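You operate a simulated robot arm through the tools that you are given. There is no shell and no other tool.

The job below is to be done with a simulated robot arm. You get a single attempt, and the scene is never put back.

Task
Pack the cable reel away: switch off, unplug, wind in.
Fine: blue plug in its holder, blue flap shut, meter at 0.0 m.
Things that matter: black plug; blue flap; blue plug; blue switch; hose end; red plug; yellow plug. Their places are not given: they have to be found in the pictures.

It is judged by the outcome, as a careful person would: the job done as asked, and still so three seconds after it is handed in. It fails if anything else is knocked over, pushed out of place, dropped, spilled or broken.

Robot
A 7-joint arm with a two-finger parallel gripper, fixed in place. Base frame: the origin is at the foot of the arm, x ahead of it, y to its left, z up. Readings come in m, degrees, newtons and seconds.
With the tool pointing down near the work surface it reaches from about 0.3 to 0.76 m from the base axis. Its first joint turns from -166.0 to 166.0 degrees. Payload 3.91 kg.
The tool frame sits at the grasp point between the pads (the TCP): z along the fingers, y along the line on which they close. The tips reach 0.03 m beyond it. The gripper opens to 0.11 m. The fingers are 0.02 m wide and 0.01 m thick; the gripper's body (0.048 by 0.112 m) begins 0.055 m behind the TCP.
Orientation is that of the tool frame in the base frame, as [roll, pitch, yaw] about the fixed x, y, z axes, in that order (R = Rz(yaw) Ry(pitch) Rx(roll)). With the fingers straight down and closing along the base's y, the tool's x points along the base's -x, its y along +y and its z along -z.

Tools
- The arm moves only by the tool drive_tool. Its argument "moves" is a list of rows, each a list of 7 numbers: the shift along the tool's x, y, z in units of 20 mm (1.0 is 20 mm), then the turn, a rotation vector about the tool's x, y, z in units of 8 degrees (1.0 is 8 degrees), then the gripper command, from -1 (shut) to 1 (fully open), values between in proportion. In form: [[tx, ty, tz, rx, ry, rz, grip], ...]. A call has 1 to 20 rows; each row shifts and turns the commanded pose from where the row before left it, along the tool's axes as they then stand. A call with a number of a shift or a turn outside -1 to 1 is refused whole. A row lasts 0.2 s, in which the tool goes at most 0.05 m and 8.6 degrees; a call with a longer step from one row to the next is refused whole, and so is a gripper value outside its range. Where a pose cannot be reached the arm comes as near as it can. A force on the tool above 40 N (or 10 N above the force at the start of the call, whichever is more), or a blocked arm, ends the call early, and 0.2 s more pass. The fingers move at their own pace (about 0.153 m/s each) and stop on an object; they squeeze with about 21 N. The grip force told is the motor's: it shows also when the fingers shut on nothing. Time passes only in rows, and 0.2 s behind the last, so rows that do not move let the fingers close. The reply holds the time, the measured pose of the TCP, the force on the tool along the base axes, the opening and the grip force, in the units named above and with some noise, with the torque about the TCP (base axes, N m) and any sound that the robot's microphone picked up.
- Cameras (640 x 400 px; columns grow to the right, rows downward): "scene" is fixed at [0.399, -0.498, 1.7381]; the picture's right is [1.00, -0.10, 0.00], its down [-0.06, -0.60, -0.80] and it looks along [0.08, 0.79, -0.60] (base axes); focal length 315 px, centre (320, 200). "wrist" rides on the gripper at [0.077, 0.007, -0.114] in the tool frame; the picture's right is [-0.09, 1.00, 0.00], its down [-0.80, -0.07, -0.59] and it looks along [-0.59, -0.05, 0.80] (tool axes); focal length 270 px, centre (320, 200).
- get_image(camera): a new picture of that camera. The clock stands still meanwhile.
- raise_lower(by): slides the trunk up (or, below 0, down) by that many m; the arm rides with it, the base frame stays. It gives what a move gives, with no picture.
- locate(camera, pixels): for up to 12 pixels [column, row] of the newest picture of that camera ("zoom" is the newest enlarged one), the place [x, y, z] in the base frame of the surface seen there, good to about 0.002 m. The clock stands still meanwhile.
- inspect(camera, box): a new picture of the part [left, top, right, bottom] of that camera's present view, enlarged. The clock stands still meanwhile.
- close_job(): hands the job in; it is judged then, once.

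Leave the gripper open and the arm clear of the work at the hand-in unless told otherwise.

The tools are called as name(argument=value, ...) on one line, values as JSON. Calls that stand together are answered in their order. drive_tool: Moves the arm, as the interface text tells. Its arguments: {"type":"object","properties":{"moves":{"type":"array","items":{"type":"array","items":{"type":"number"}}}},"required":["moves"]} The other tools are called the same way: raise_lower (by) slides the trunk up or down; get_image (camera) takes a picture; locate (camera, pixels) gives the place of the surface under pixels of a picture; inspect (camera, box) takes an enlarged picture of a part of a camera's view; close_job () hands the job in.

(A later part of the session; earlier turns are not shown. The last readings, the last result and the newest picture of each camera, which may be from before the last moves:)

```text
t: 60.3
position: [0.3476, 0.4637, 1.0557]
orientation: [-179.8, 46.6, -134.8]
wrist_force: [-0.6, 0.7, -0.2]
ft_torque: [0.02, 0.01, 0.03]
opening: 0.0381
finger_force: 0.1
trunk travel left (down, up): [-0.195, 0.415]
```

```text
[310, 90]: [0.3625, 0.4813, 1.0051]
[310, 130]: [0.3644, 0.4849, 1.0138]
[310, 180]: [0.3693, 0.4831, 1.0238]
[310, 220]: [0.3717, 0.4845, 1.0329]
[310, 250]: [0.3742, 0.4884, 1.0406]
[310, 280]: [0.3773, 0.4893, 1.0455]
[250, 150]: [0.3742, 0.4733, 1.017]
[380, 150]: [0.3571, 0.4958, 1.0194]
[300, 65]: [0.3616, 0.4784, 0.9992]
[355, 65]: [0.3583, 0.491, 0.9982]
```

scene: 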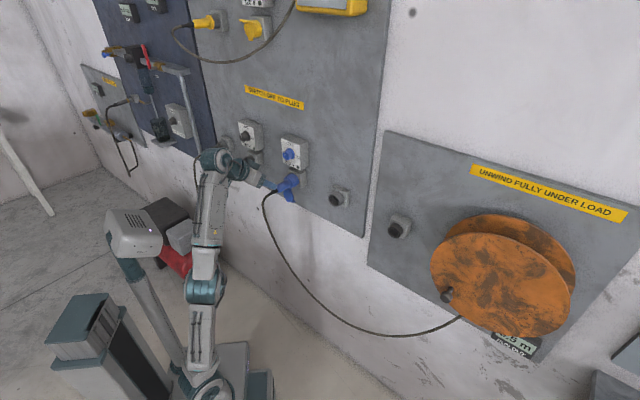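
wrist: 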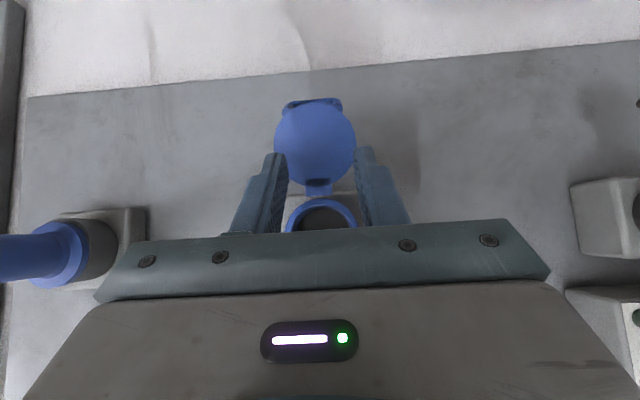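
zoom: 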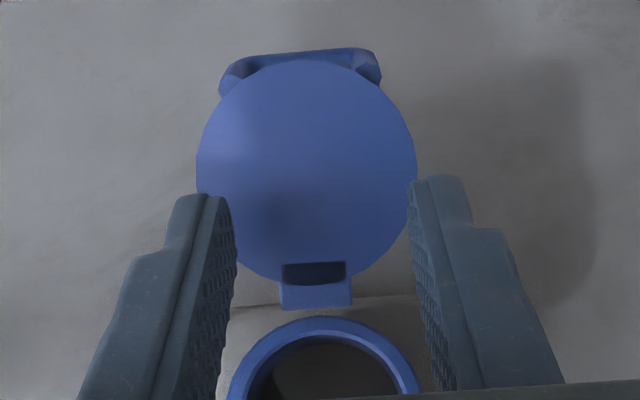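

The flap is now ~22° off vertical and holds by itself, so the hinge has friction. I'll pinch again, deeper between the pads.

drive_tool(moves=[[0, 0, 0, 0, 0, 0, 0.3], [0, 0, 0, 0, 0, 0, 0.3], [0.04, -0.03, 0.7, 0, 0, 0, 0.3], [0.04, 0, 0.7, 0, 0, 0, 0.3], [0, 0, 0.7, 0, 0, 0, 0.3]])

drive_tool(moves=[[0, 0, 0, 0, 0, 0, 0], [0, 0, 0, 0, 0, 0, -0.3], [0, 0, 0, 0, 0, 0, -1], [0, 0, 0, 0, 0, 0, -1]])

get_image(camera="wrist")

```text
t: 61.5
position: [0.3696, 0.4854, 1.0237]
orientation: [-179.7, 46.4, -135.0]
wrist_force: [0.4, -0.1, 0.5]
ft_torque: [-0.04, 0.0, 0.0]
opening: 0.0715
finger_force: 0.0
trunk travel left (down, up): [-0.195, 0.415]
```

```text
t: 62.5
position: [0.3708, 0.4844, 1.0224]
orientation: [-179.7, 46.3, -135.1]
wrist_force: [8.0, -6.5, -0.1]
ft_torque: [-0.13, -0.09, -0.32]
opening: 0.0517
finger_force: 44.7
trunk travel left (down, up): [-0.195, 0.415]
```

```text
taken
```

wrist: 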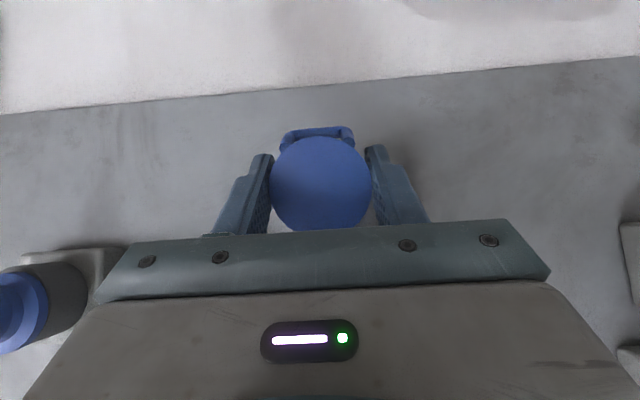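

Pinched deeper. Sweeping outward in small steps.

drive_tool(moves=[[0.05, 0, -0.226, 0, 0, 0, -1], [0.05, 0, -0.226, 0, 0, 0, -1], [-0.015, 0, -0.194, 0, 0, 0, -1], [-0.015, 0, -0.194, 0, 0, 0, -1]])

get_image(camera="wrist")

inspect(camera="scene", box=[240, 150, 340, 220])

```text
t: 63.5
position: [0.3648, 0.4772, 1.0266]
orientation: [-179.7, 45.5, -135.2]
wrist_force: [23.6, 7.0, -32.3]
ft_torque: [-0.74, 0.87, 0.06]
opening: 0.0526
finger_force: 45.1
trunk travel left (down, up): [-0.195, 0.415]
```

```text
taken
```

wrist: 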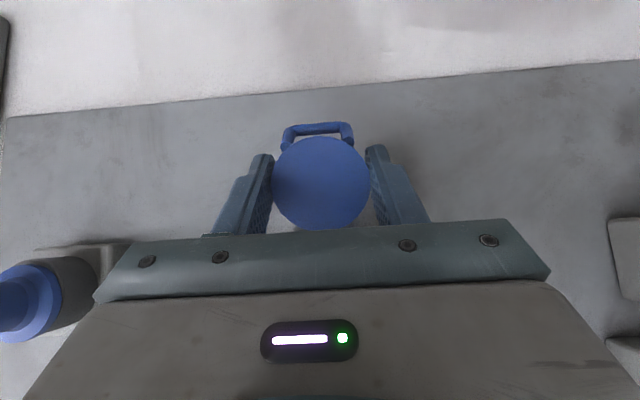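

```text
5.71 times, centred on (290, 185) of scene
```

zoom: 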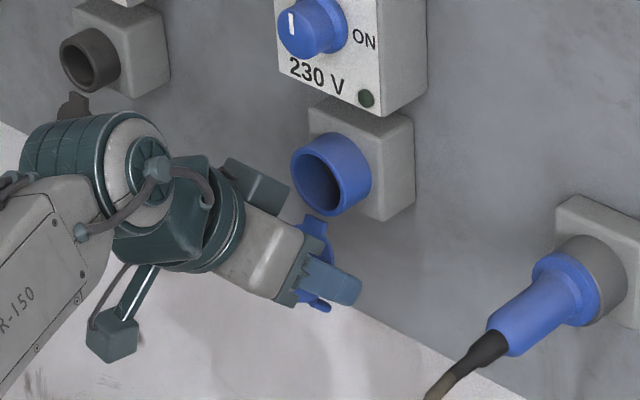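

The flap is following (now ~35° off vertical), but the pads resist its turning relative to them (~35 N). I'll rotate the tool along with the flap to relieve that.

drive_tool(moves=[[0, 0, 0, 0, 0.7, 0, -1], [0, 0, 0, 0, 0.7, 0, -1]])

inspect(camera="wrist", box=[220, 90, 420, 240])

locate(camera="zoom", pixels=[[320, 120], [320, 170], [320, 220], [320, 270], [320, 310], [320, 100]])

```text
t: 64.1
position: [0.3626, 0.4739, 1.0302]
orientation: [-179.5, 34.5, -135.2]
wrist_force: [7.1, -13.9, -31.6]
ft_torque: [-0.66, 0.39, -0.34]
opening: 0.0522
finger_force: 45.3
trunk travel left (down, up): [-0.195, 0.415]
```

```text
2.67 times, centred on (320, 165) of wrist
```

zoom: 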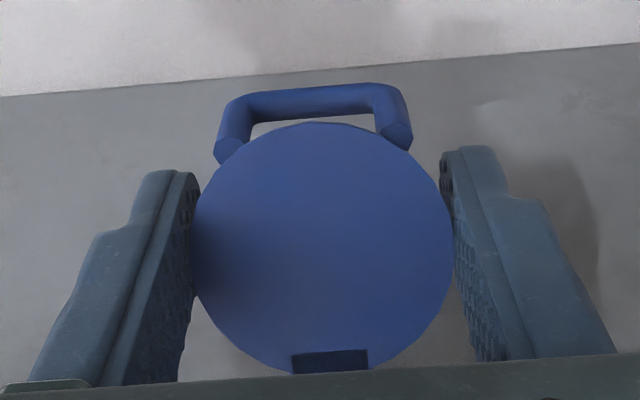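

```text
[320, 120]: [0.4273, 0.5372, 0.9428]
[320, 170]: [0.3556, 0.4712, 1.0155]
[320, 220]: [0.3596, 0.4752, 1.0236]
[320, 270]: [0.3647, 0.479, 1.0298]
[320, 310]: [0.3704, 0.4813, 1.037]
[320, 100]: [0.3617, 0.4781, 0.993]
```

Flap is at ~39° off vertical now. One more bit of co-rotation and arc motion.

drive_tool(moves=[[0.0, 0, -0.1, 0, 0.6, 0, -1], [0.0, 0, -0.15, 0, 0.6, 0, -1]])

inspect(camera="wrist", box=[220, 90, 420, 240])

locate(camera="zoom", pixels=[[320, 170], [320, 200], [320, 250], [320, 300], [320, 95]])

```text
t: 64.7
position: [0.3594, 0.473, 1.0367]
orientation: [-179.5, 25.0, -135.2]
wrist_force: [0.7, -22.5, -36.0]
ft_torque: [-0.48, 0.6, 0.01]
opening: 0.0523
finger_force: 44.8
trunk travel left (down, up): [-0.195, 0.415]
```

```text
2.67 times, centred on (320, 165) of wrist
```

zoom: 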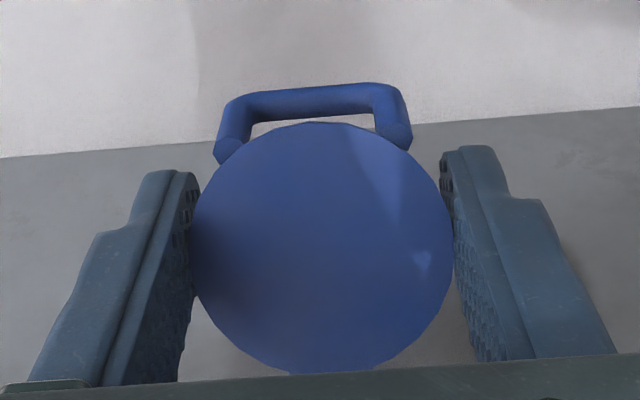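

```text
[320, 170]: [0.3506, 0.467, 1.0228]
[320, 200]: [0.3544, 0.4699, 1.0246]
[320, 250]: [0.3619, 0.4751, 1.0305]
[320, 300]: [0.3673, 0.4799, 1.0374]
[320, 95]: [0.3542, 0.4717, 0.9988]
```

Flap now ~55° off vertical. Releasing, rotating the tool back around the disc while straddling it, to take a fresh grip.

drive_tool(moves=[[0, 0, 0.1, 0, 0, 0, -0.2], [0, 0, 0, 0, 0, 0, 0.3], [0, 0, 0, 0, 0, 0, 0.3]])

inspect(camera="wrist", box=[220, 90, 420, 240])

locate(camera="zoom", pixels=[[320, 170], [320, 200], [320, 250], [320, 300], [320, 330], [320, 95]])

```text
t: 65.5
position: [0.3597, 0.474, 1.038]
orientation: [-179.8, 25.7, -135.2]
wrist_force: [0.4, -0.5, -0.2]
ft_torque: [0.0, -0.02, 0.01]
opening: 0.0713
finger_force: 0.0
trunk travel left (down, up): [-0.195, 0.415]
```

```text
2.67 times, centred on (320, 165) of wrist
```

zoom: 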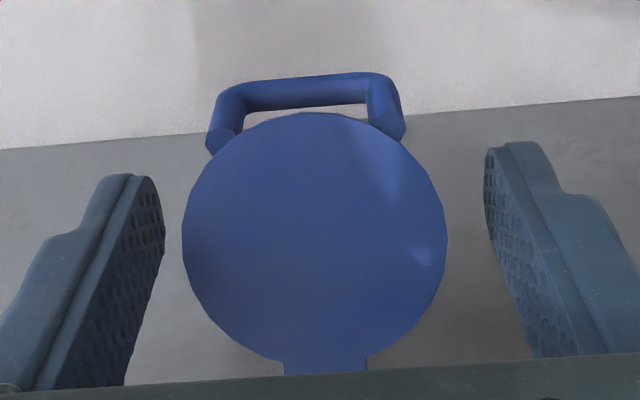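

```text
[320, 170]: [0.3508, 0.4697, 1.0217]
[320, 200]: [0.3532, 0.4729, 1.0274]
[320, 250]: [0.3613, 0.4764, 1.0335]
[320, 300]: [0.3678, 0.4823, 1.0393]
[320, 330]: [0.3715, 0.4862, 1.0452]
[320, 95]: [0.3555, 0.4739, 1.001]
```

The flap holds at ~48°. Rotating the open gripper back by ~31° around the disc, then gripping again.

drive_tool(moves=[[0.1, -0.05, 0, 0, -0.97, 0, 0.3], [0.1, 0, 0, 0, -0.97, 0, 0.3], [0, 0, 0, 0, -0.97, 0, 0.3], [0, 0, 0.1, 0, -0.97, 0, 0.3]])

drive_tool(moves=[[0, 0, 0, 0, 0, 0, 0], [0, 0, 0, 0, 0, 0, -0.3], [0, 0, 0, 0, 0, 0, -1], [0, 0, 0, 0, 0, 0, -1]])

inspect(camera="wrist", box=[220, 90, 420, 240])

inspect(camera="scene", box=[240, 150, 340, 220])

```text
t: 66.5
position: [0.3582, 0.4724, 1.033]
orientation: [-179.5, 56.7, -134.9]
wrist_force: [0.6, 0.8, 0.4]
ft_torque: [0.0, -0.02, -0.02]
opening: 0.0712
finger_force: 0.0
trunk travel left (down, up): [-0.195, 0.415]
```

```text
t: 67.5
position: [0.3589, 0.4712, 1.0341]
orientation: [-179.5, 56.7, -134.9]
wrist_force: [0.1, -2.0, 0.2]
ft_torque: [-0.08, -0.17, -0.29]
opening: 0.0523
finger_force: 45.2
trunk travel left (down, up): [-0.195, 0.415]
```

```text
2.67 times, centred on (320, 165) of wrist
```

zoom: 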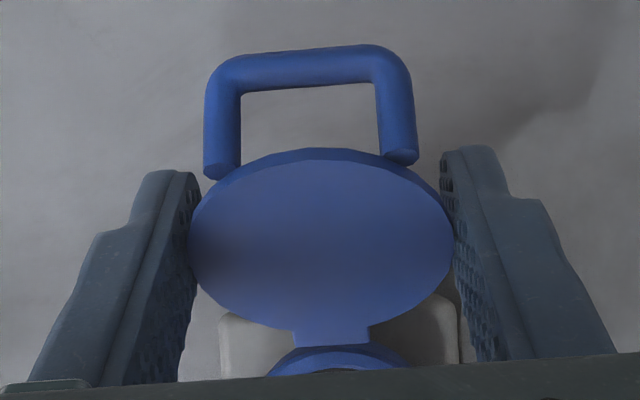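

```text
5.71 times, centred on (290, 185) of scene
```

zoom: 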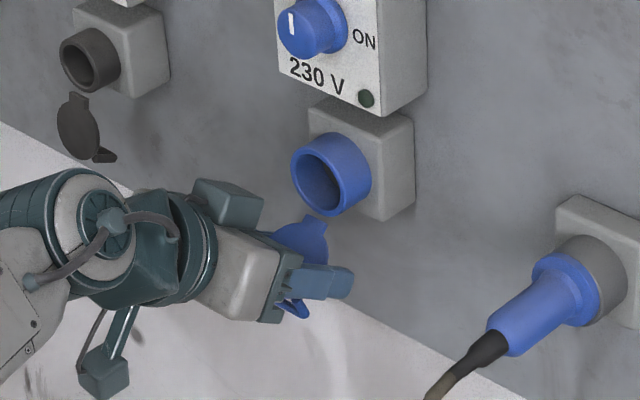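

Now I co-rotate the tool with the flap along the hinge arc.

drive_tool(moves=[[-0.13, 0, -0.193, 0, 1, 0, -1], [-0.13, 0, -0.194, 0, 1, 0, -1], [-0.13, 0, -0.19, 0, 1, 0, -1], [-0.13, 0, -0.19, 0, 1, 0, -1]])

inspect(camera="wrist", box=[220, 90, 420, 240])

locate(camera="zoom", pixels=[[320, 170], [320, 200], [320, 250], [320, 300], [320, 330]])

inspect(camera="scene", box=[240, 150, 340, 220])

```text
t: 68.5
position: [0.3537, 0.4672, 1.0526]
orientation: [-179.7, 24.6, -135.2]
wrist_force: [-4.3, -10.8, 1.8]
ft_torque: [-0.51, -0.69, -0.02]
opening: 0.052
finger_force: 45.4
trunk travel left (down, up): [-0.195, 0.415]
```

```text
2.67 times, centred on (320, 165) of wrist
```

zoom: 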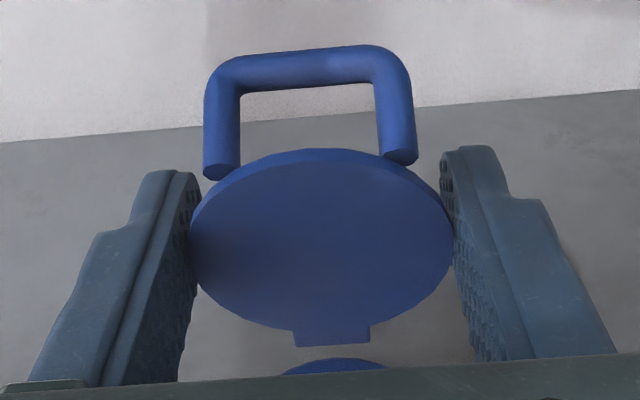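

```text
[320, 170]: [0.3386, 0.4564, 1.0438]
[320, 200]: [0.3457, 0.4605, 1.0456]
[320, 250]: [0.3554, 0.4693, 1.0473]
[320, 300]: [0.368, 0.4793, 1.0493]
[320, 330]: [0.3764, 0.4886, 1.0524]
```

```text
5.71 times, centred on (290, 185) of scene
```

zoom: 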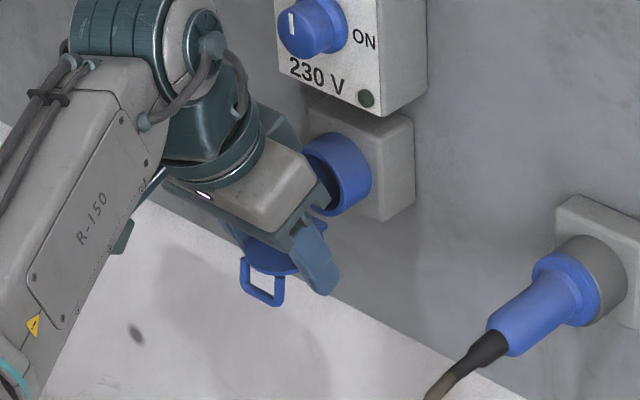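

Excellent: the flap is now nearly horizontal. Repeating: open, rotate back, regrip, co-rotate.

drive_tool(moves=[[0, 0, 0, 0, 0, 0, -0.2], [0, 0, 0, 0, 0, 0, 0.3], [0, 0, 0, 0, 0, 0, 0.3], [0, 0, 0, 0, -1, 0, 0.3], [0, 0, 0, 0, -1, 0, 0.3], [0, 0, 0, 0, -1, 0, 0.3], [0.12, 0, 0, 0, -1, 0, 0.3]])

inspect(camera="wrist", box=[220, 90, 420, 240])

inspect(camera="scene", box=[240, 150, 340, 220])

```text
t: 70.1
position: [0.3543, 0.4673, 1.0497]
orientation: [-179.5, 56.7, -134.9]
wrist_force: [-0.1, -0.1, 0.6]
ft_torque: [0.01, 0.0, 0.03]
opening: 0.0714
finger_force: 0.0
trunk travel left (down, up): [-0.195, 0.415]
```

```text
2.67 times, centred on (320, 165) of wrist
```

zoom: 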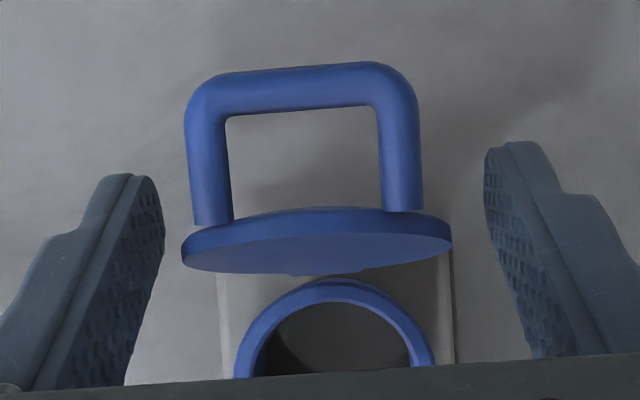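

```text
5.71 times, centred on (290, 185) of scene
```

zoom: 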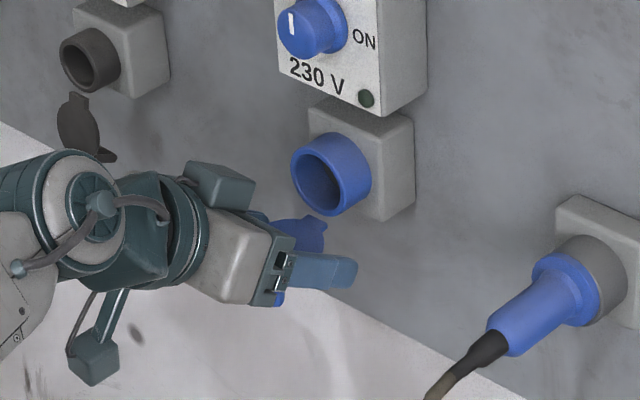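

Flap stays put. Gripping again and co-rotating another 32°.

drive_tool(moves=[[0, 0, 0, 0, 0, 0, 0], [0, 0, 0, 0, 0, 0, -0.3], [0, 0, 0, 0, 0, 0, -1], [0, 0, 0, 0, 0, 0, -1], [-0.237, 0, -0.13, 0, 1, 0, -1], [-0.233, 0, -0.125, 0, 1, 0, -1], [-0.235, 0, -0.125, 0, 1, 0, -1], [-0.234, 0, -0.125, 0, 1, 0, -1]])

inspect(camera="wrist", box=[220, 90, 420, 240])

inspect(camera="scene", box=[240, 150, 340, 220])

```text
t: 71.9
position: [0.3582, 0.4713, 1.0679]
orientation: [-179.7, 24.1, -135.0]
wrist_force: [-9.8, -16.4, -18.7]
ft_torque: [-0.5, 0.72, 0.03]
opening: 0.0522
finger_force: 45.0
trunk travel left (down, up): [-0.195, 0.415]
```

```text
2.67 times, centred on (320, 165) of wrist
```

zoom: 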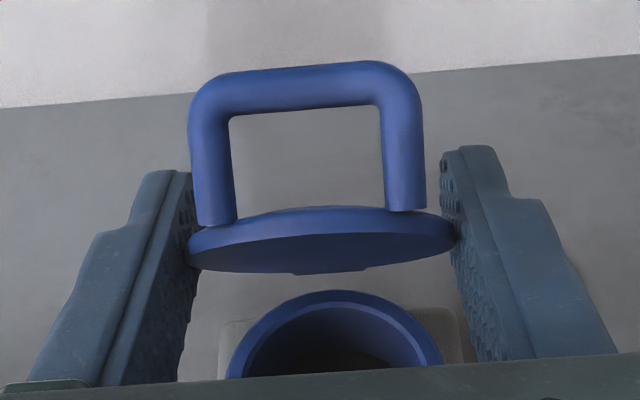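

```text
5.71 times, centred on (290, 185) of scene
```

zoom: 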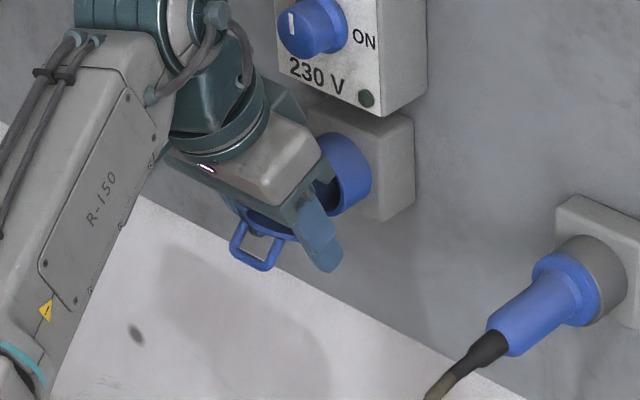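

Flap is ~20° above horizontal now. Once more: open, rotate back, regrip, co-rotate.

drive_tool(moves=[[0, 0, 0, 0, 0, 0, -0.2], [0, 0, 0, 0, 0, 0, 0.3], [0, 0, 0, 0, 0, 0, 0.3], [0, 0, 0, 0, -1, 0, 0.3], [0, 0, 0, 0, -1, 0, 0.3], [0, 0, 0, 0, -1, 0, 0.3], [0.05, 0, 0, 0, -1, 0, 0.3]])

inspect(camera="wrist", box=[220, 90, 420, 240])

inspect(camera="scene", box=[240, 150, 340, 220])

```text
t: 73.5
position: [0.3586, 0.4721, 1.0701]
orientation: [-179.7, 56.5, -135.0]
wrist_force: [0.0, 0.2, -0.1]
ft_torque: [0.02, 0.02, -0.02]
opening: 0.0714
finger_force: 0.2
trunk travel left (down, up): [-0.195, 0.415]
```

```text
2.67 times, centred on (320, 165) of wrist
```

zoom: 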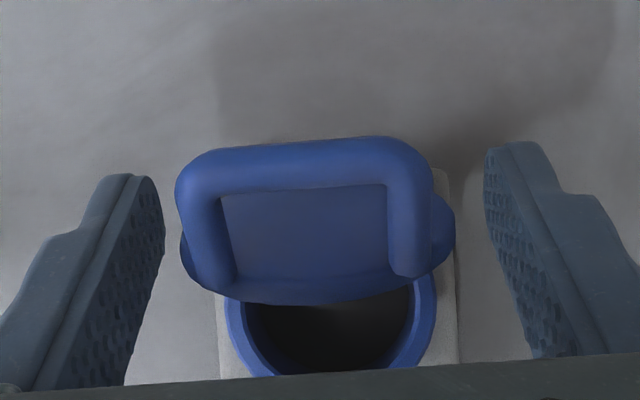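

```text
5.71 times, centred on (290, 185) of scene
```

zoom: 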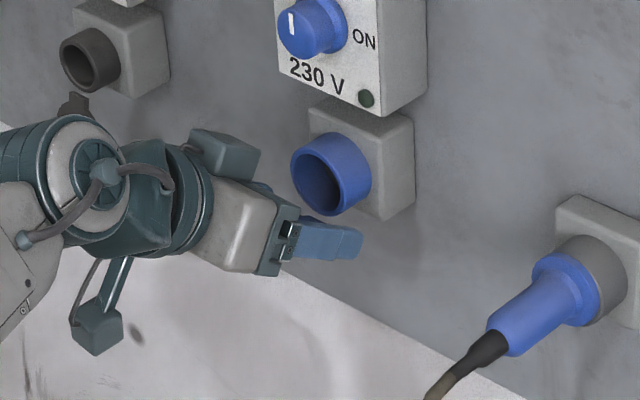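

Holding. Re-centring slightly, gripping, and rotating another 32°.

drive_tool(moves=[[0.25, 0, 0, 0, 0, 0, 0.2], [0, 0, 0, 0, 0, 0, 0], [0, 0, 0, 0, 0, 0, -0.3], [0, 0, 0, 0, 0, 0, -1], [0, 0, 0, 0, 0, 0, -1], [-0.253, 0, -0.028, 0, 1, 0, -1], [-0.257, 0, -0.034, 0, 1, 0, -1], [-0.25, 0, -0.03, 0, 1, 0, -1], [-0.258, 0, -0.03, 0, 1, 0, -1]])

inspect(camera="wrist", box=[220, 90, 420, 240])

inspect(camera="scene", box=[240, 150, 340, 220])

```text
t: 75.5
position: [0.3653, 0.4802, 1.0804]
orientation: [-179.6, 24.3, -135.3]
wrist_force: [1.5, -5.5, -7.6]
ft_torque: [-0.43, -0.08, 0.27]
opening: 0.0524
finger_force: 45.4
trunk travel left (down, up): [-0.195, 0.415]
```

```text
2.67 times, centred on (320, 165) of wrist
```

zoom: 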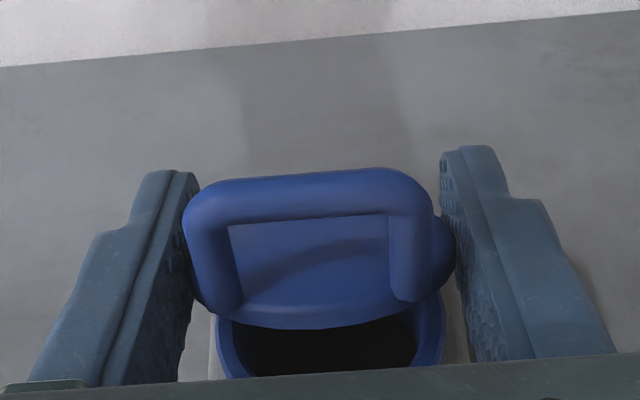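

```text
5.71 times, centred on (290, 185) of scene
```

zoom: 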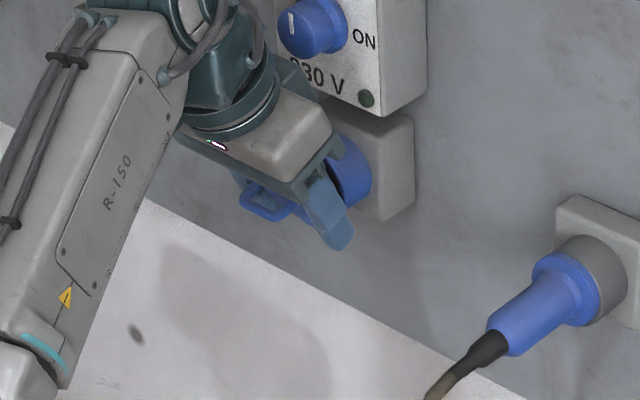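

Flap is ~40° from shut. Releasing, backing straight out, tilting to 46° and closing the gripper to use it as a pusher on the handle.

drive_tool(moves=[[0, 0, 0, 0, 0, 0, -0.2], [0, 0, 0, 0, 0, 0, 0.3], [0, 0, 0, 0, 0, 0, 0.3], [0.8, 0, -0.65, 0, 0, 0, 0.3], [0.8, 0, -0.65, 0, 0, 0, 0.3], [0.8, 0, -0.65, 0, 0, 0, 0.3], [0.8, 0, -0.65, 0, 0, 0, 0.3], [0.4, 0, 0, 0, -0.917, 0, 0], [0.2, 0, 0, 0, -0.917, 0, -0.5], [0, 0, 0, 0, -0.917, 0, -1], [0, 0, 0, 0, 0, 0, -1]])

get_image(camera="wrist")

inspect(camera="scene", box=[240, 150, 340, 220])

```text
t: 77.9
position: [0.3007, 0.4151, 1.0973]
orientation: [-179.6, 46.8, -135.0]
wrist_force: [-0.4, -0.7, -0.6]
ft_torque: [-0.01, 0.03, 0.0]
opening: 0.0
finger_force: 21.1
trunk travel left (down, up): [-0.195, 0.415]
```

```text
taken
```

wrist: 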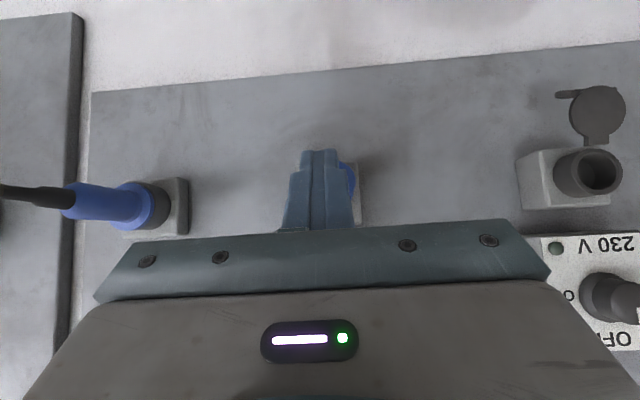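

```text
5.71 times, centred on (290, 185) of scene
```

zoom: 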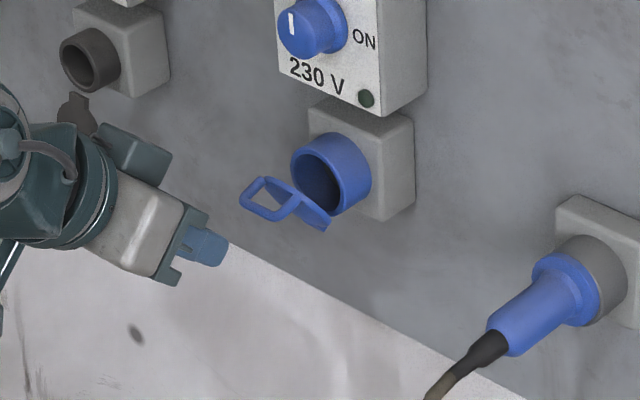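

The flap stays ~40° open with the handle sticking out. Measuring the handle.

locate(camera="zoom", pixels=[[248, 192], [258, 182], [245, 200], [262, 212], [280, 216], [290, 205], [270, 183], [310, 210], [322, 222]])

```text
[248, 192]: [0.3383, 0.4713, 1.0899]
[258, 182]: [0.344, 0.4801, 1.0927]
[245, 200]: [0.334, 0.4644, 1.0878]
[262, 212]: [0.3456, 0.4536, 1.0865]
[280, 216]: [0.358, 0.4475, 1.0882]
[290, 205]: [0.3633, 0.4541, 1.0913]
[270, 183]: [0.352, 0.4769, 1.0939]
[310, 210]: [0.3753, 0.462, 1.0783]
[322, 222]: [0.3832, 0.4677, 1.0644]
```

Handle bar at s≈0.566, z≈1.085. Positioning closed fingers just below/in front of it, then pushing up-and-in.

drive_tool(moves=[[0.07, -0.06, 0.98, 0, 0, 0, -1], [0.07, 0, 0.98, 0, 0, 0, -1], [-0.6, 0, 0, 0, 0, 0, -1], [-0.5, 0, 0, 0, 0, 0, -1], [-0.5, 0, 0, 0, 0, 0, -1]])

inspect(camera="scene", box=[240, 150, 340, 220])

get_image(camera="wrist")

```text
t: 79.1
position: [0.3379, 0.4482, 1.089]
orientation: [-179.6, 46.6, -135.0]
wrist_force: [1.5, 0.1, 0.2]
ft_torque: [0.0, 0.02, -0.02]
opening: 0.0
finger_force: 21.4
trunk travel left (down, up): [-0.195, 0.415]
```

```text
5.71 times, centred on (290, 185) of scene
```

zoom: 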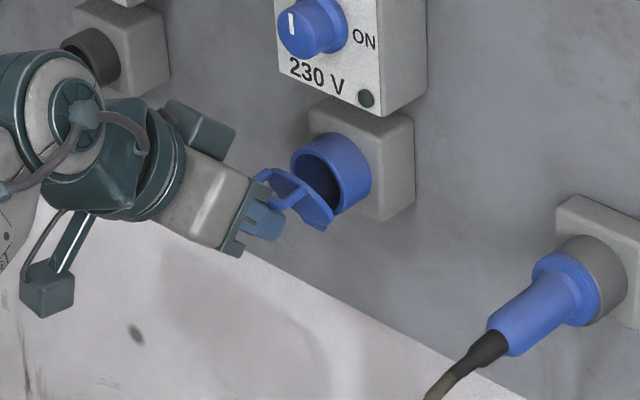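

```text
taken
```

wrist: 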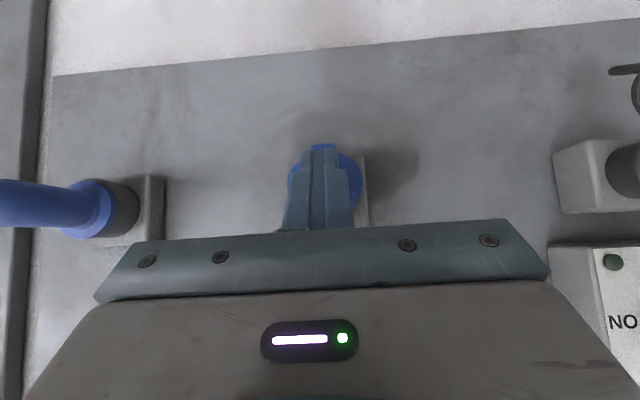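

The pusher is touching the handle; continuing to push up-and-in.

drive_tool(moves=[[-0.5, 0, 0, 0, 0, 0, -1], [-0.5, 0, 0.05, 0, 0, 0, -1], [-0.4, 0, 0.1, 0, 0, 0, -1]])

inspect(camera="scene", box=[240, 150, 340, 220])

```text
t: 79.9
position: [0.3509, 0.4606, 1.1073]
orientation: [-179.4, 46.3, -135.0]
wrist_force: [-7.7, -9.7, -8.9]
ft_torque: [-0.08, 0.25, 0.1]
opening: 0.0
finger_force: 20.8
trunk travel left (down, up): [-0.195, 0.415]
```

```text
5.71 times, centred on (290, 185) of scene
```

zoom: 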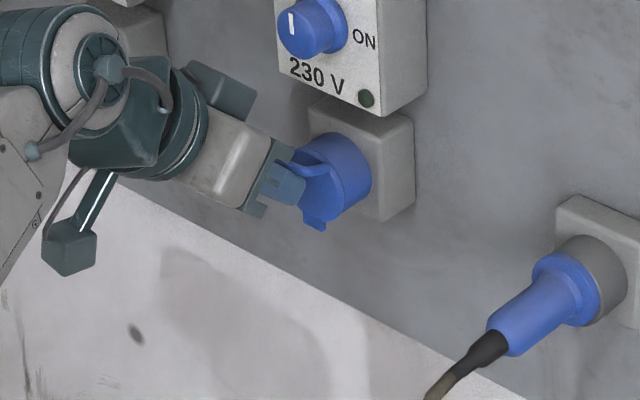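

Nearly shut. A little more push mostly toward the panel.

drive_tool(moves=[[-0.2, 0, 0.1, 0, 0, 0, -1], [-0.1, 0, 0.05, 0, 0, 0, -1]])

inspect(camera="scene", box=[250, 150, 330, 210])

```text
t: 80.3
position: [0.3515, 0.4641, 1.1064]
orientation: [-179.3, 45.5, -134.9]
wrist_force: [-9.5, -13.0, -11.5]
ft_torque: [-0.26, 0.0, -0.2]
opening: 0.0
finger_force: 20.7
trunk travel left (down, up): [-0.195, 0.415]
stopped in row 2: the force on the tool passed its limit at 45 N (the readings are from after the stop); the commanded pose is now the measured one
```

```text
6.67 times, centred on (290, 180) of scene
```

zoom: 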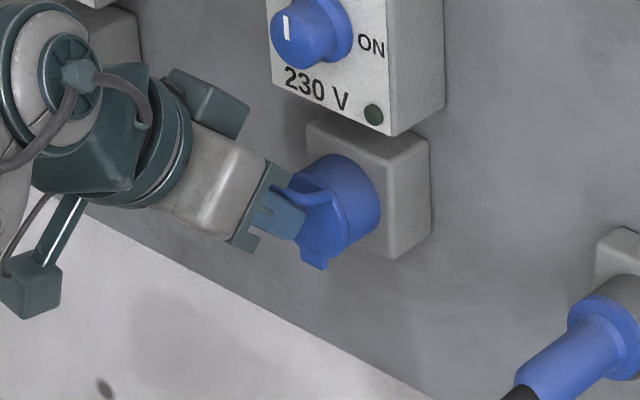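

Firm stop at 45 N: the flap is against the collar. Backing off down-and-out, then checking.

drive_tool(moves=[[0.4, 0, 0, 0, 0, 0, -1], [0.6, 0, -0.2, 0, 0, 0, -1], [0.4, 0, -0.8, 0, 0, 0, -1], [0.2, 0, -0.9, 0, 0, 0, -1], [0.2, 0, -0.9, 0, 0, 0, 0], [0, 0, -0.9, 0, 0, 0, 0.1]])

get_image(camera="wrist")

inspect(camera="scene", box=[250, 150, 330, 210])

```text
t: 81.7
position: [0.2985, 0.4097, 1.1329]
orientation: [-179.6, 45.9, -134.9]
wrist_force: [0.7, -0.2, -0.6]
ft_torque: [0.01, -0.01, -0.02]
opening: 0.0606
finger_force: 0.2
trunk travel left (down, up): [-0.195, 0.415]
```

```text
taken
```

wrist: 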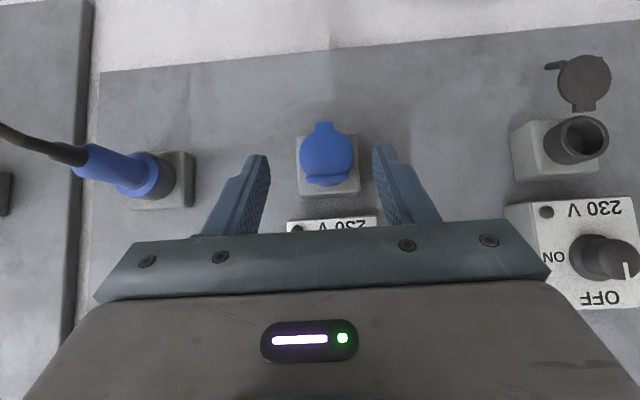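

```text
6.67 times, centred on (290, 180) of scene
```

zoom: 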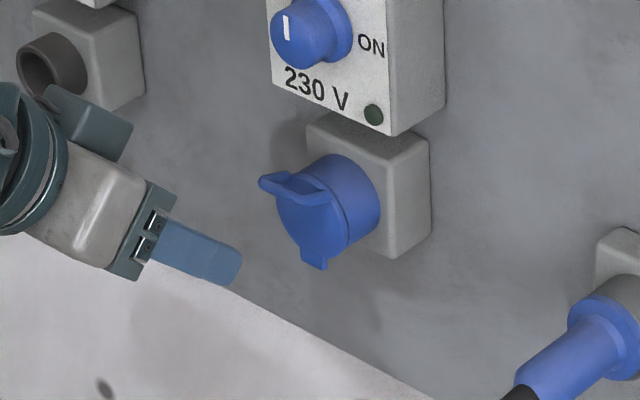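

The flap is shut. Next the reel. First I back the tool away from the panel and raise the trunk in a clear spot, then go right to view the meter.

drive_tool(moves=[[0.3, -0.5, -0.9, 0, 0, 0, 0.1], [0.3, -0.8, -0.9, 0, 0, 0, 0.1], [0.3, -1, -0.6, 0, 0, 0, 0.1], [0.3, -1, -0.3, 0, 0, 0, 0.1], [0, -1, 0, 0, 0, 0, 0.1], [0, -1, 0, 0, 0, 0, 0.1], [0, -1, 0, 0, 0, 0, 0.1], [0, -1, 0, 0, 0, 0, 0.1], [0, -1, 0, 0, 0, 0, 0.1], [0, -1, 0, 0, 0, 0, 0.1], [0, -1, 0, 0, 0, 0, 0.1], [0, -1, 0, 0, 0, 0, 0.1], [0, -1, 0, 0, 0, 0, 0.1], [0, -1, 0, 0, 0, 0, 0.1]])

get_image(camera="scene")

get_image(camera="wrist")

```text
t: 84.7
position: [0.4451, 0.1812, 1.155]
orientation: [-179.6, 45.8, -135.0]
wrist_force: [0.0, 0.5, 0.7]
ft_torque: [0.0, 0.0, -0.03]
opening: 0.0605
finger_force: 0.1
trunk travel left (down, up): [-0.195, 0.415]
```

```text
taken
```

scene: 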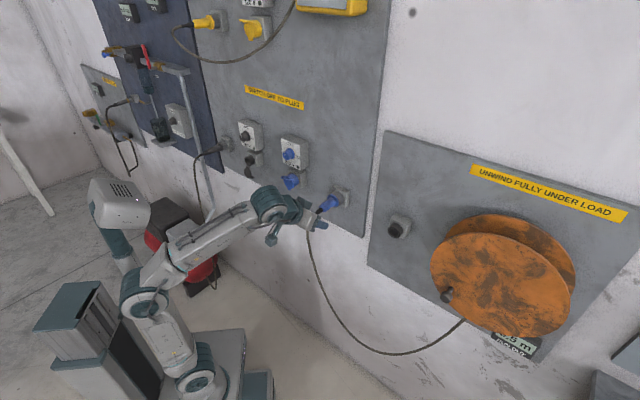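

```text
taken
```

wrist: 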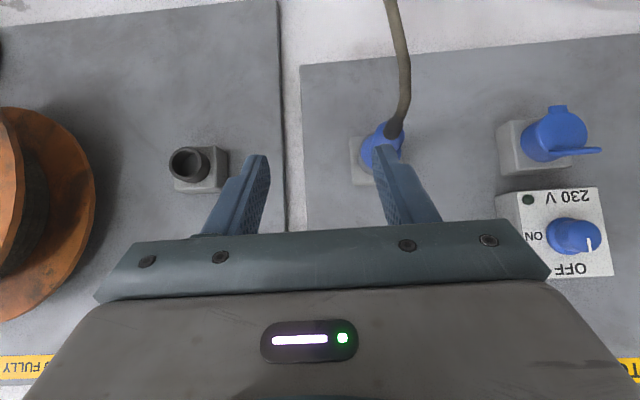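

Now swinging the tool toward the reel (yaw toward azimuth 0) to view the meter and crank.

drive_tool(moves=[[0.409, -1, -0.119, 0.336, 0, 0.327, 0.1], [0.364, -1, -0.073, 0.336, 0, 0.327, 0.1], [0.318, -1, -0.026, 0.336, 0, 0.327, 0.1], [0.27, -1, 0.024, 0.336, 0, 0.327, 0.1], [0.224, -1, 0.071, 0.336, 0, 0.327, 0.1], [0.172, -1, 0.124, 0.336, 0, 0.327, 0.1], [0.127, -1, 0.171, 0.336, 0, 0.327, 0.1], [0.078, -1, 0.221, 0.336, 0, 0.327, 0.1], [0.029, -1, 0.271, 0.336, 0, 0.327, 0.1], [-0.016, -1, 0.318, 0.336, 0, 0.327, 0.1], [-0.065, -1, 0.368, 0.336, 0, 0.327, 0.1], [-0.11, -1, 0.415, 0.336, 0, 0.327, 0.1]])

get_image(camera="wrist")

get_image(camera="scene")

```text
t: 87.3
position: [0.5443, -0.0423, 1.108]
orientation: [-179.8, 46.2, 179.7]
wrist_force: [0.6, -0.2, 0.6]
ft_torque: [-0.03, -0.02, 0.03]
opening: 0.0603
finger_force: 0.0
trunk travel left (down, up): [-0.195, 0.415]
```

```text
taken
```

wrist: 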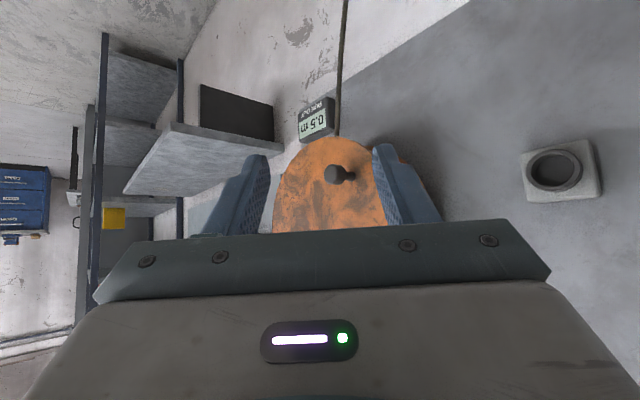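

```text
taken
```

scene: 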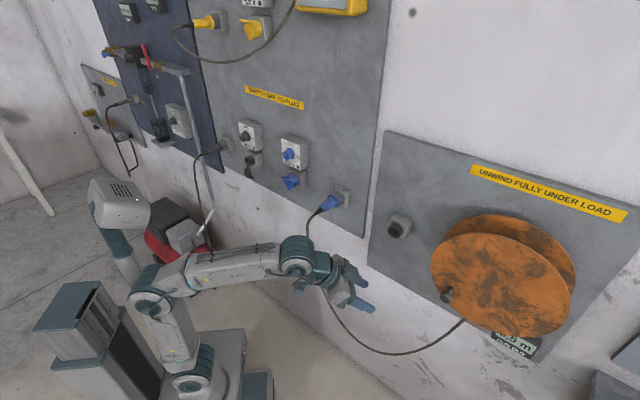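

Good view of the meter at about (315,120) and the crank. Zooming in.

inspect(camera="wrist", box=[285, 85, 355, 145])

inspect(camera="wrist", box=[260, 120, 400, 240])

locate(camera="zoom", pixels=[[365, 165], [385, 180], [400, 185], [250, 200], [330, 90], [450, 200], [320, 250], [240, 250], [420, 260], [365, 150]])

```text
6.67 times, centred on (320, 115) of wrist
```

zoom: 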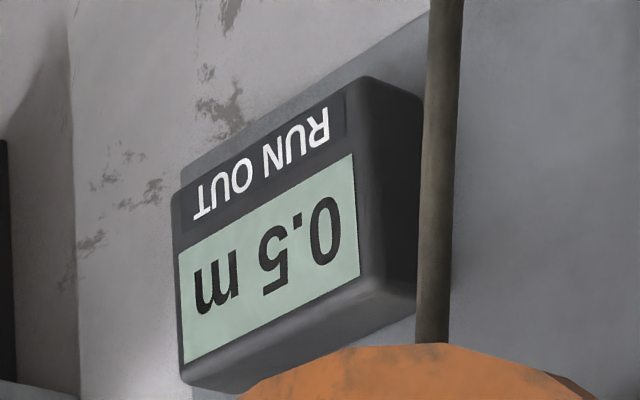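

```text
3.33 times, centred on (330, 180) of wrist
```

zoom: 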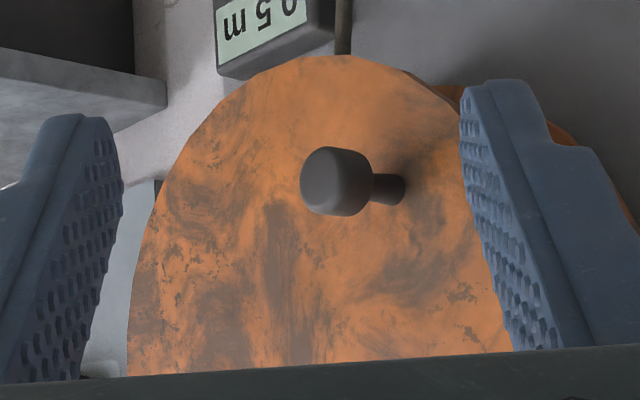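

```text
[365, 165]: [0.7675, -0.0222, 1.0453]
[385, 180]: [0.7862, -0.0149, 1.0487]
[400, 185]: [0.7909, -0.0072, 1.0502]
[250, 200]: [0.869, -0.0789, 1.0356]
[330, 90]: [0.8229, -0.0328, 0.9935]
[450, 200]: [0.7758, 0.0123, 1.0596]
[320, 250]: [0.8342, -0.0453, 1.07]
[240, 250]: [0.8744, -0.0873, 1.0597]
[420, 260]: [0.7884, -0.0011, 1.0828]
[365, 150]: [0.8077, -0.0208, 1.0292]
```

Meter reads 0.5 m, so only about one turn is needed. The crank knob has a head (radius ~13 mm) at u≈0.569, z≈1.053, s≈0.513–0.54. I'll raise the trunk 0.3 m and roll the gripper so the pads close squarely across the knob.

raise_lower(by=0.3)

drive_tool(moves=[[0.5, 0, 0.5, 0, 0, -0.92, 0.1], [0.5, 0, 0.5, 0, 0, -0.92, 0.1], [0, 0, 0, 0, 0, -0.92, 0.1], [0, 0, 0, 0, 0, -0.92, 0.1], [0, 0, 0, 0, 0, -0.92, 0.1], [0, 0, 0, 0, 0, -0.92, 0.1], [0, 0, 0, 0, 0, -0.92, 0.1], [0, 0, 0, 0, 0, -0.92, 0.1]])

get_image(camera="wrist")

get_image(camera="scene")

```text
t: 90.3
position: [0.5439, -0.0419, 1.4073]
orientation: [-179.8, 46.1, 179.7]
wrist_force: [0.7, -0.1, -0.2]
ft_torque: [0.01, 0.0, -0.01]
opening: 0.0605
finger_force: 0.1
trunk travel left (down, up): [-0.495, 0.115]
```

```text
t: 92.1
position: [0.5468, -0.0437, 1.3799]
orientation: [-138.2, 21.7, -113.0]
wrist_force: [-0.3, -0.8, 0.9]
ft_torque: [0.02, 0.02, -0.04]
opening: 0.0605
finger_force: 0.0
trunk travel left (down, up): [-0.495, 0.115]
```

```text
taken
```

wrist: 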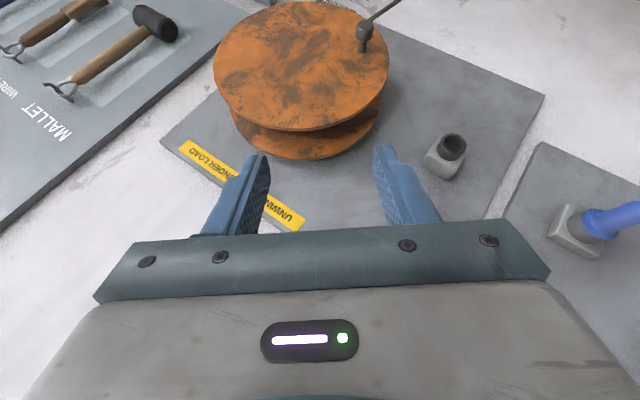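

```text
taken
```

scene: 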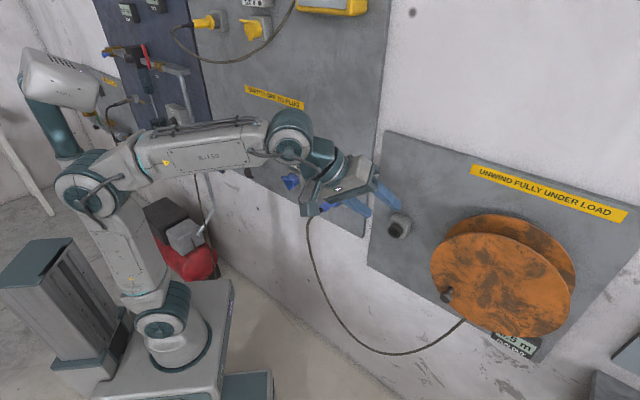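

The whole reel is visible now. Measuring disc rim and knob.

inspect(camera="wrist", box=[200, 0, 420, 170])

locate(camera="zoom", pixels=[[50, 180], [100, 90], [230, 20], [520, 260], [450, 350], [300, 370], [150, 320], [540, 200], [300, 200], [478, 70], [480, 105], [470, 130]])

```text
2.35 times, centred on (310, 85) of wrist
```

zoom: 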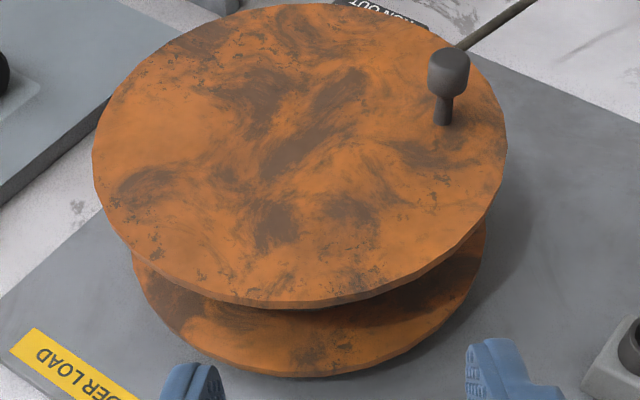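

```text
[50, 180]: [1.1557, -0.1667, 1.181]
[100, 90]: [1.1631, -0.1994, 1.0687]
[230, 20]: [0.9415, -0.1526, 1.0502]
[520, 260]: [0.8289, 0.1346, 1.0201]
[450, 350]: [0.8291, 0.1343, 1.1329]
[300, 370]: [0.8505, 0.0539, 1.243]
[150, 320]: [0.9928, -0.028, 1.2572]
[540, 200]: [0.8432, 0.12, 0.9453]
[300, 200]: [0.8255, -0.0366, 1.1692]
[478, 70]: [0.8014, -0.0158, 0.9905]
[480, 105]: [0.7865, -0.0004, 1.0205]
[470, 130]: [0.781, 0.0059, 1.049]
```

locate(camera="zoom", pixels=[[99, 145], [130, 225], [195, 280], [300, 298], [395, 270], [470, 205], [503, 140], [485, 90], [300, 8], [190, 40], [120, 95], [420, 40]])

locate(camera="zoom", pixels=[[448, 58], [435, 70], [462, 70], [448, 85], [442, 105], [442, 118], [448, 52]])

```text
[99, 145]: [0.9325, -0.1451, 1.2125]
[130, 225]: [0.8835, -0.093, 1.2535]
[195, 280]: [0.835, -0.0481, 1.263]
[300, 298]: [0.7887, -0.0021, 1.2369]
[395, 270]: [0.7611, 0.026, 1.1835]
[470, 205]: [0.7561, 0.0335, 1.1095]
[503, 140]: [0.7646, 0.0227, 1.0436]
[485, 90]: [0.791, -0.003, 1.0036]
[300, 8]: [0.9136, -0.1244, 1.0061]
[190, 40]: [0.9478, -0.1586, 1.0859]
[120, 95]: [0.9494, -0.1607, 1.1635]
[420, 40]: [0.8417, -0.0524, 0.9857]
```

```text
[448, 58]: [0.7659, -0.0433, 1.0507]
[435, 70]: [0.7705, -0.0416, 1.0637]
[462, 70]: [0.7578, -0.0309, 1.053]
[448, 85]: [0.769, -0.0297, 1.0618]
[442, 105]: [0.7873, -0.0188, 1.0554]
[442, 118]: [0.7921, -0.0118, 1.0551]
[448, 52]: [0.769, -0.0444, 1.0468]
```

Reel centre ≈ (u 0.648, z 1.121), crank radius ≈ 0.104, knob now at ≈222° (lower-left). Moving to a pre-grasp in front of the knob.

drive_tool(moves=[[0.088, 0.22, 0.976, 0, 0, 0, 0.1], [0.088, 0.22, 0.976, 0, 0, 0, 0.1], [0.088, 0.22, 0.976, 0, 0, 0, 0.1], [0.088, 0.22, 0.976, 0, 0, 0, 0.1], [0.088, 0.22, 0.976, 0, 0, 0, 0.1], [0.088, 0.22, 0.976, 0, 0, 0, 0.1], [0.088, 0.22, 0.976, 0, 0, 0, 0.1], [0.088, 0.22, 0.976, 0, 0, 0, 0.1], [0.088, 0.22, 0.976, 0, 0, 0, 0.1], [0.088, 0.22, 0.976, 0, 0, 0, 0.1], [0.088, 0.22, 0.976, 0, 0, 0, 0.1], [0.088, 0.22, 0.976, 0, 0, 0, 0.1], [0.088, 0.22, 0.976, 0, 0, 0, 0.1], [0.088, 0.22, 0.976, 0, 0, 0, 0.1], [0.088, 0.22, 0.976, 0, 0, 0, 0.1], [0.088, 0.22, 0.976, 0, 0, 0, 0.1], [0.088, 0.22, 0.976, 0, 0, 0, 0.1]])

get_image(camera="wrist")

get_image(camera="scene")

```text
t: 95.7
position: [0.7295, -0.0336, 1.0917]
orientation: [-138.3, 21.8, -113.2]
wrist_force: [0.4, -0.3, 0.1]
ft_torque: [-0.02, -0.02, -0.02]
opening: 0.0608
finger_force: 0.0
trunk travel left (down, up): [-0.495, 0.115]
```

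```text
taken
```

wrist: 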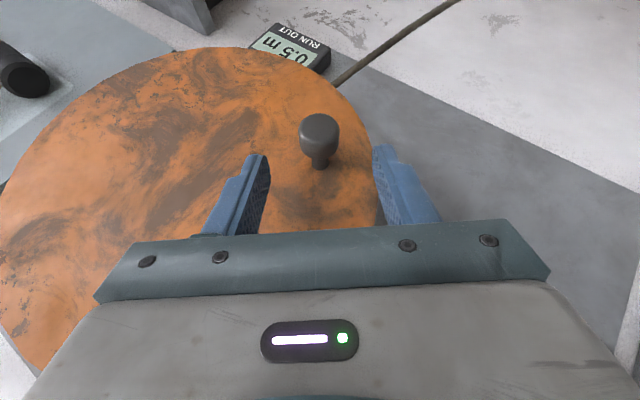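

```text
taken
```

scene: 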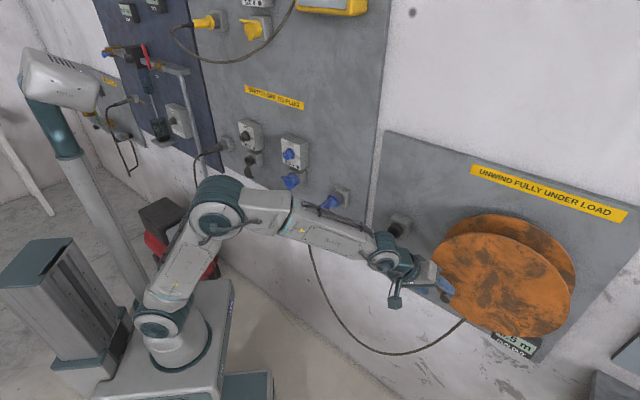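

Knob is centred between the fingers and the meter is visible too. Advancing 60 mm and gripping the knob head.

drive_tool(moves=[[0, 0, 1, 0, 0, 0, 0.1], [0, 0, 1, 0, 0, 0, 0.1], [0, 0, 1, 0, 0, 0, 0.1]])

get_image(camera="wrist")

inspect(camera="scene", box=[370, 230, 530, 350])

```text
t: 96.5
position: [0.7726, -0.0343, 1.0509]
orientation: [-138.2, 21.9, -113.1]
wrist_force: [-0.4, -0.2, 0.9]
ft_torque: [0.02, -0.01, -0.03]
opening: 0.0604
finger_force: 0.1
trunk travel left (down, up): [-0.495, 0.115]
```

```text
taken
```

wrist: 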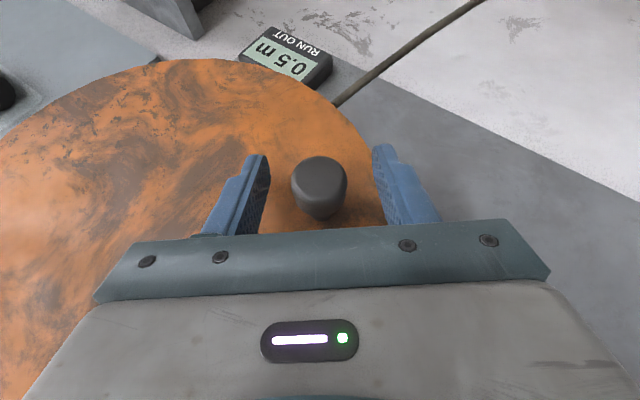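

```text
3.33 times, centred on (450, 290) of scene
```

zoom: 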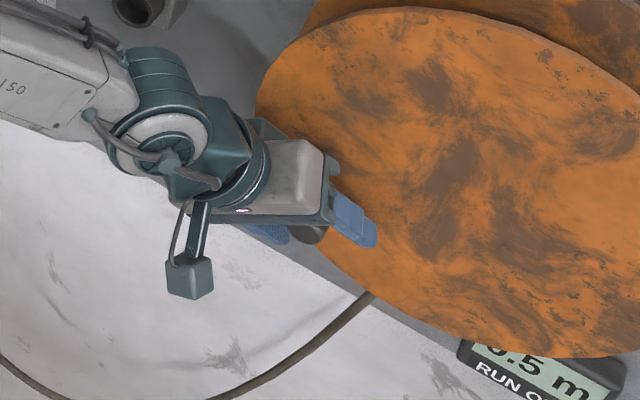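

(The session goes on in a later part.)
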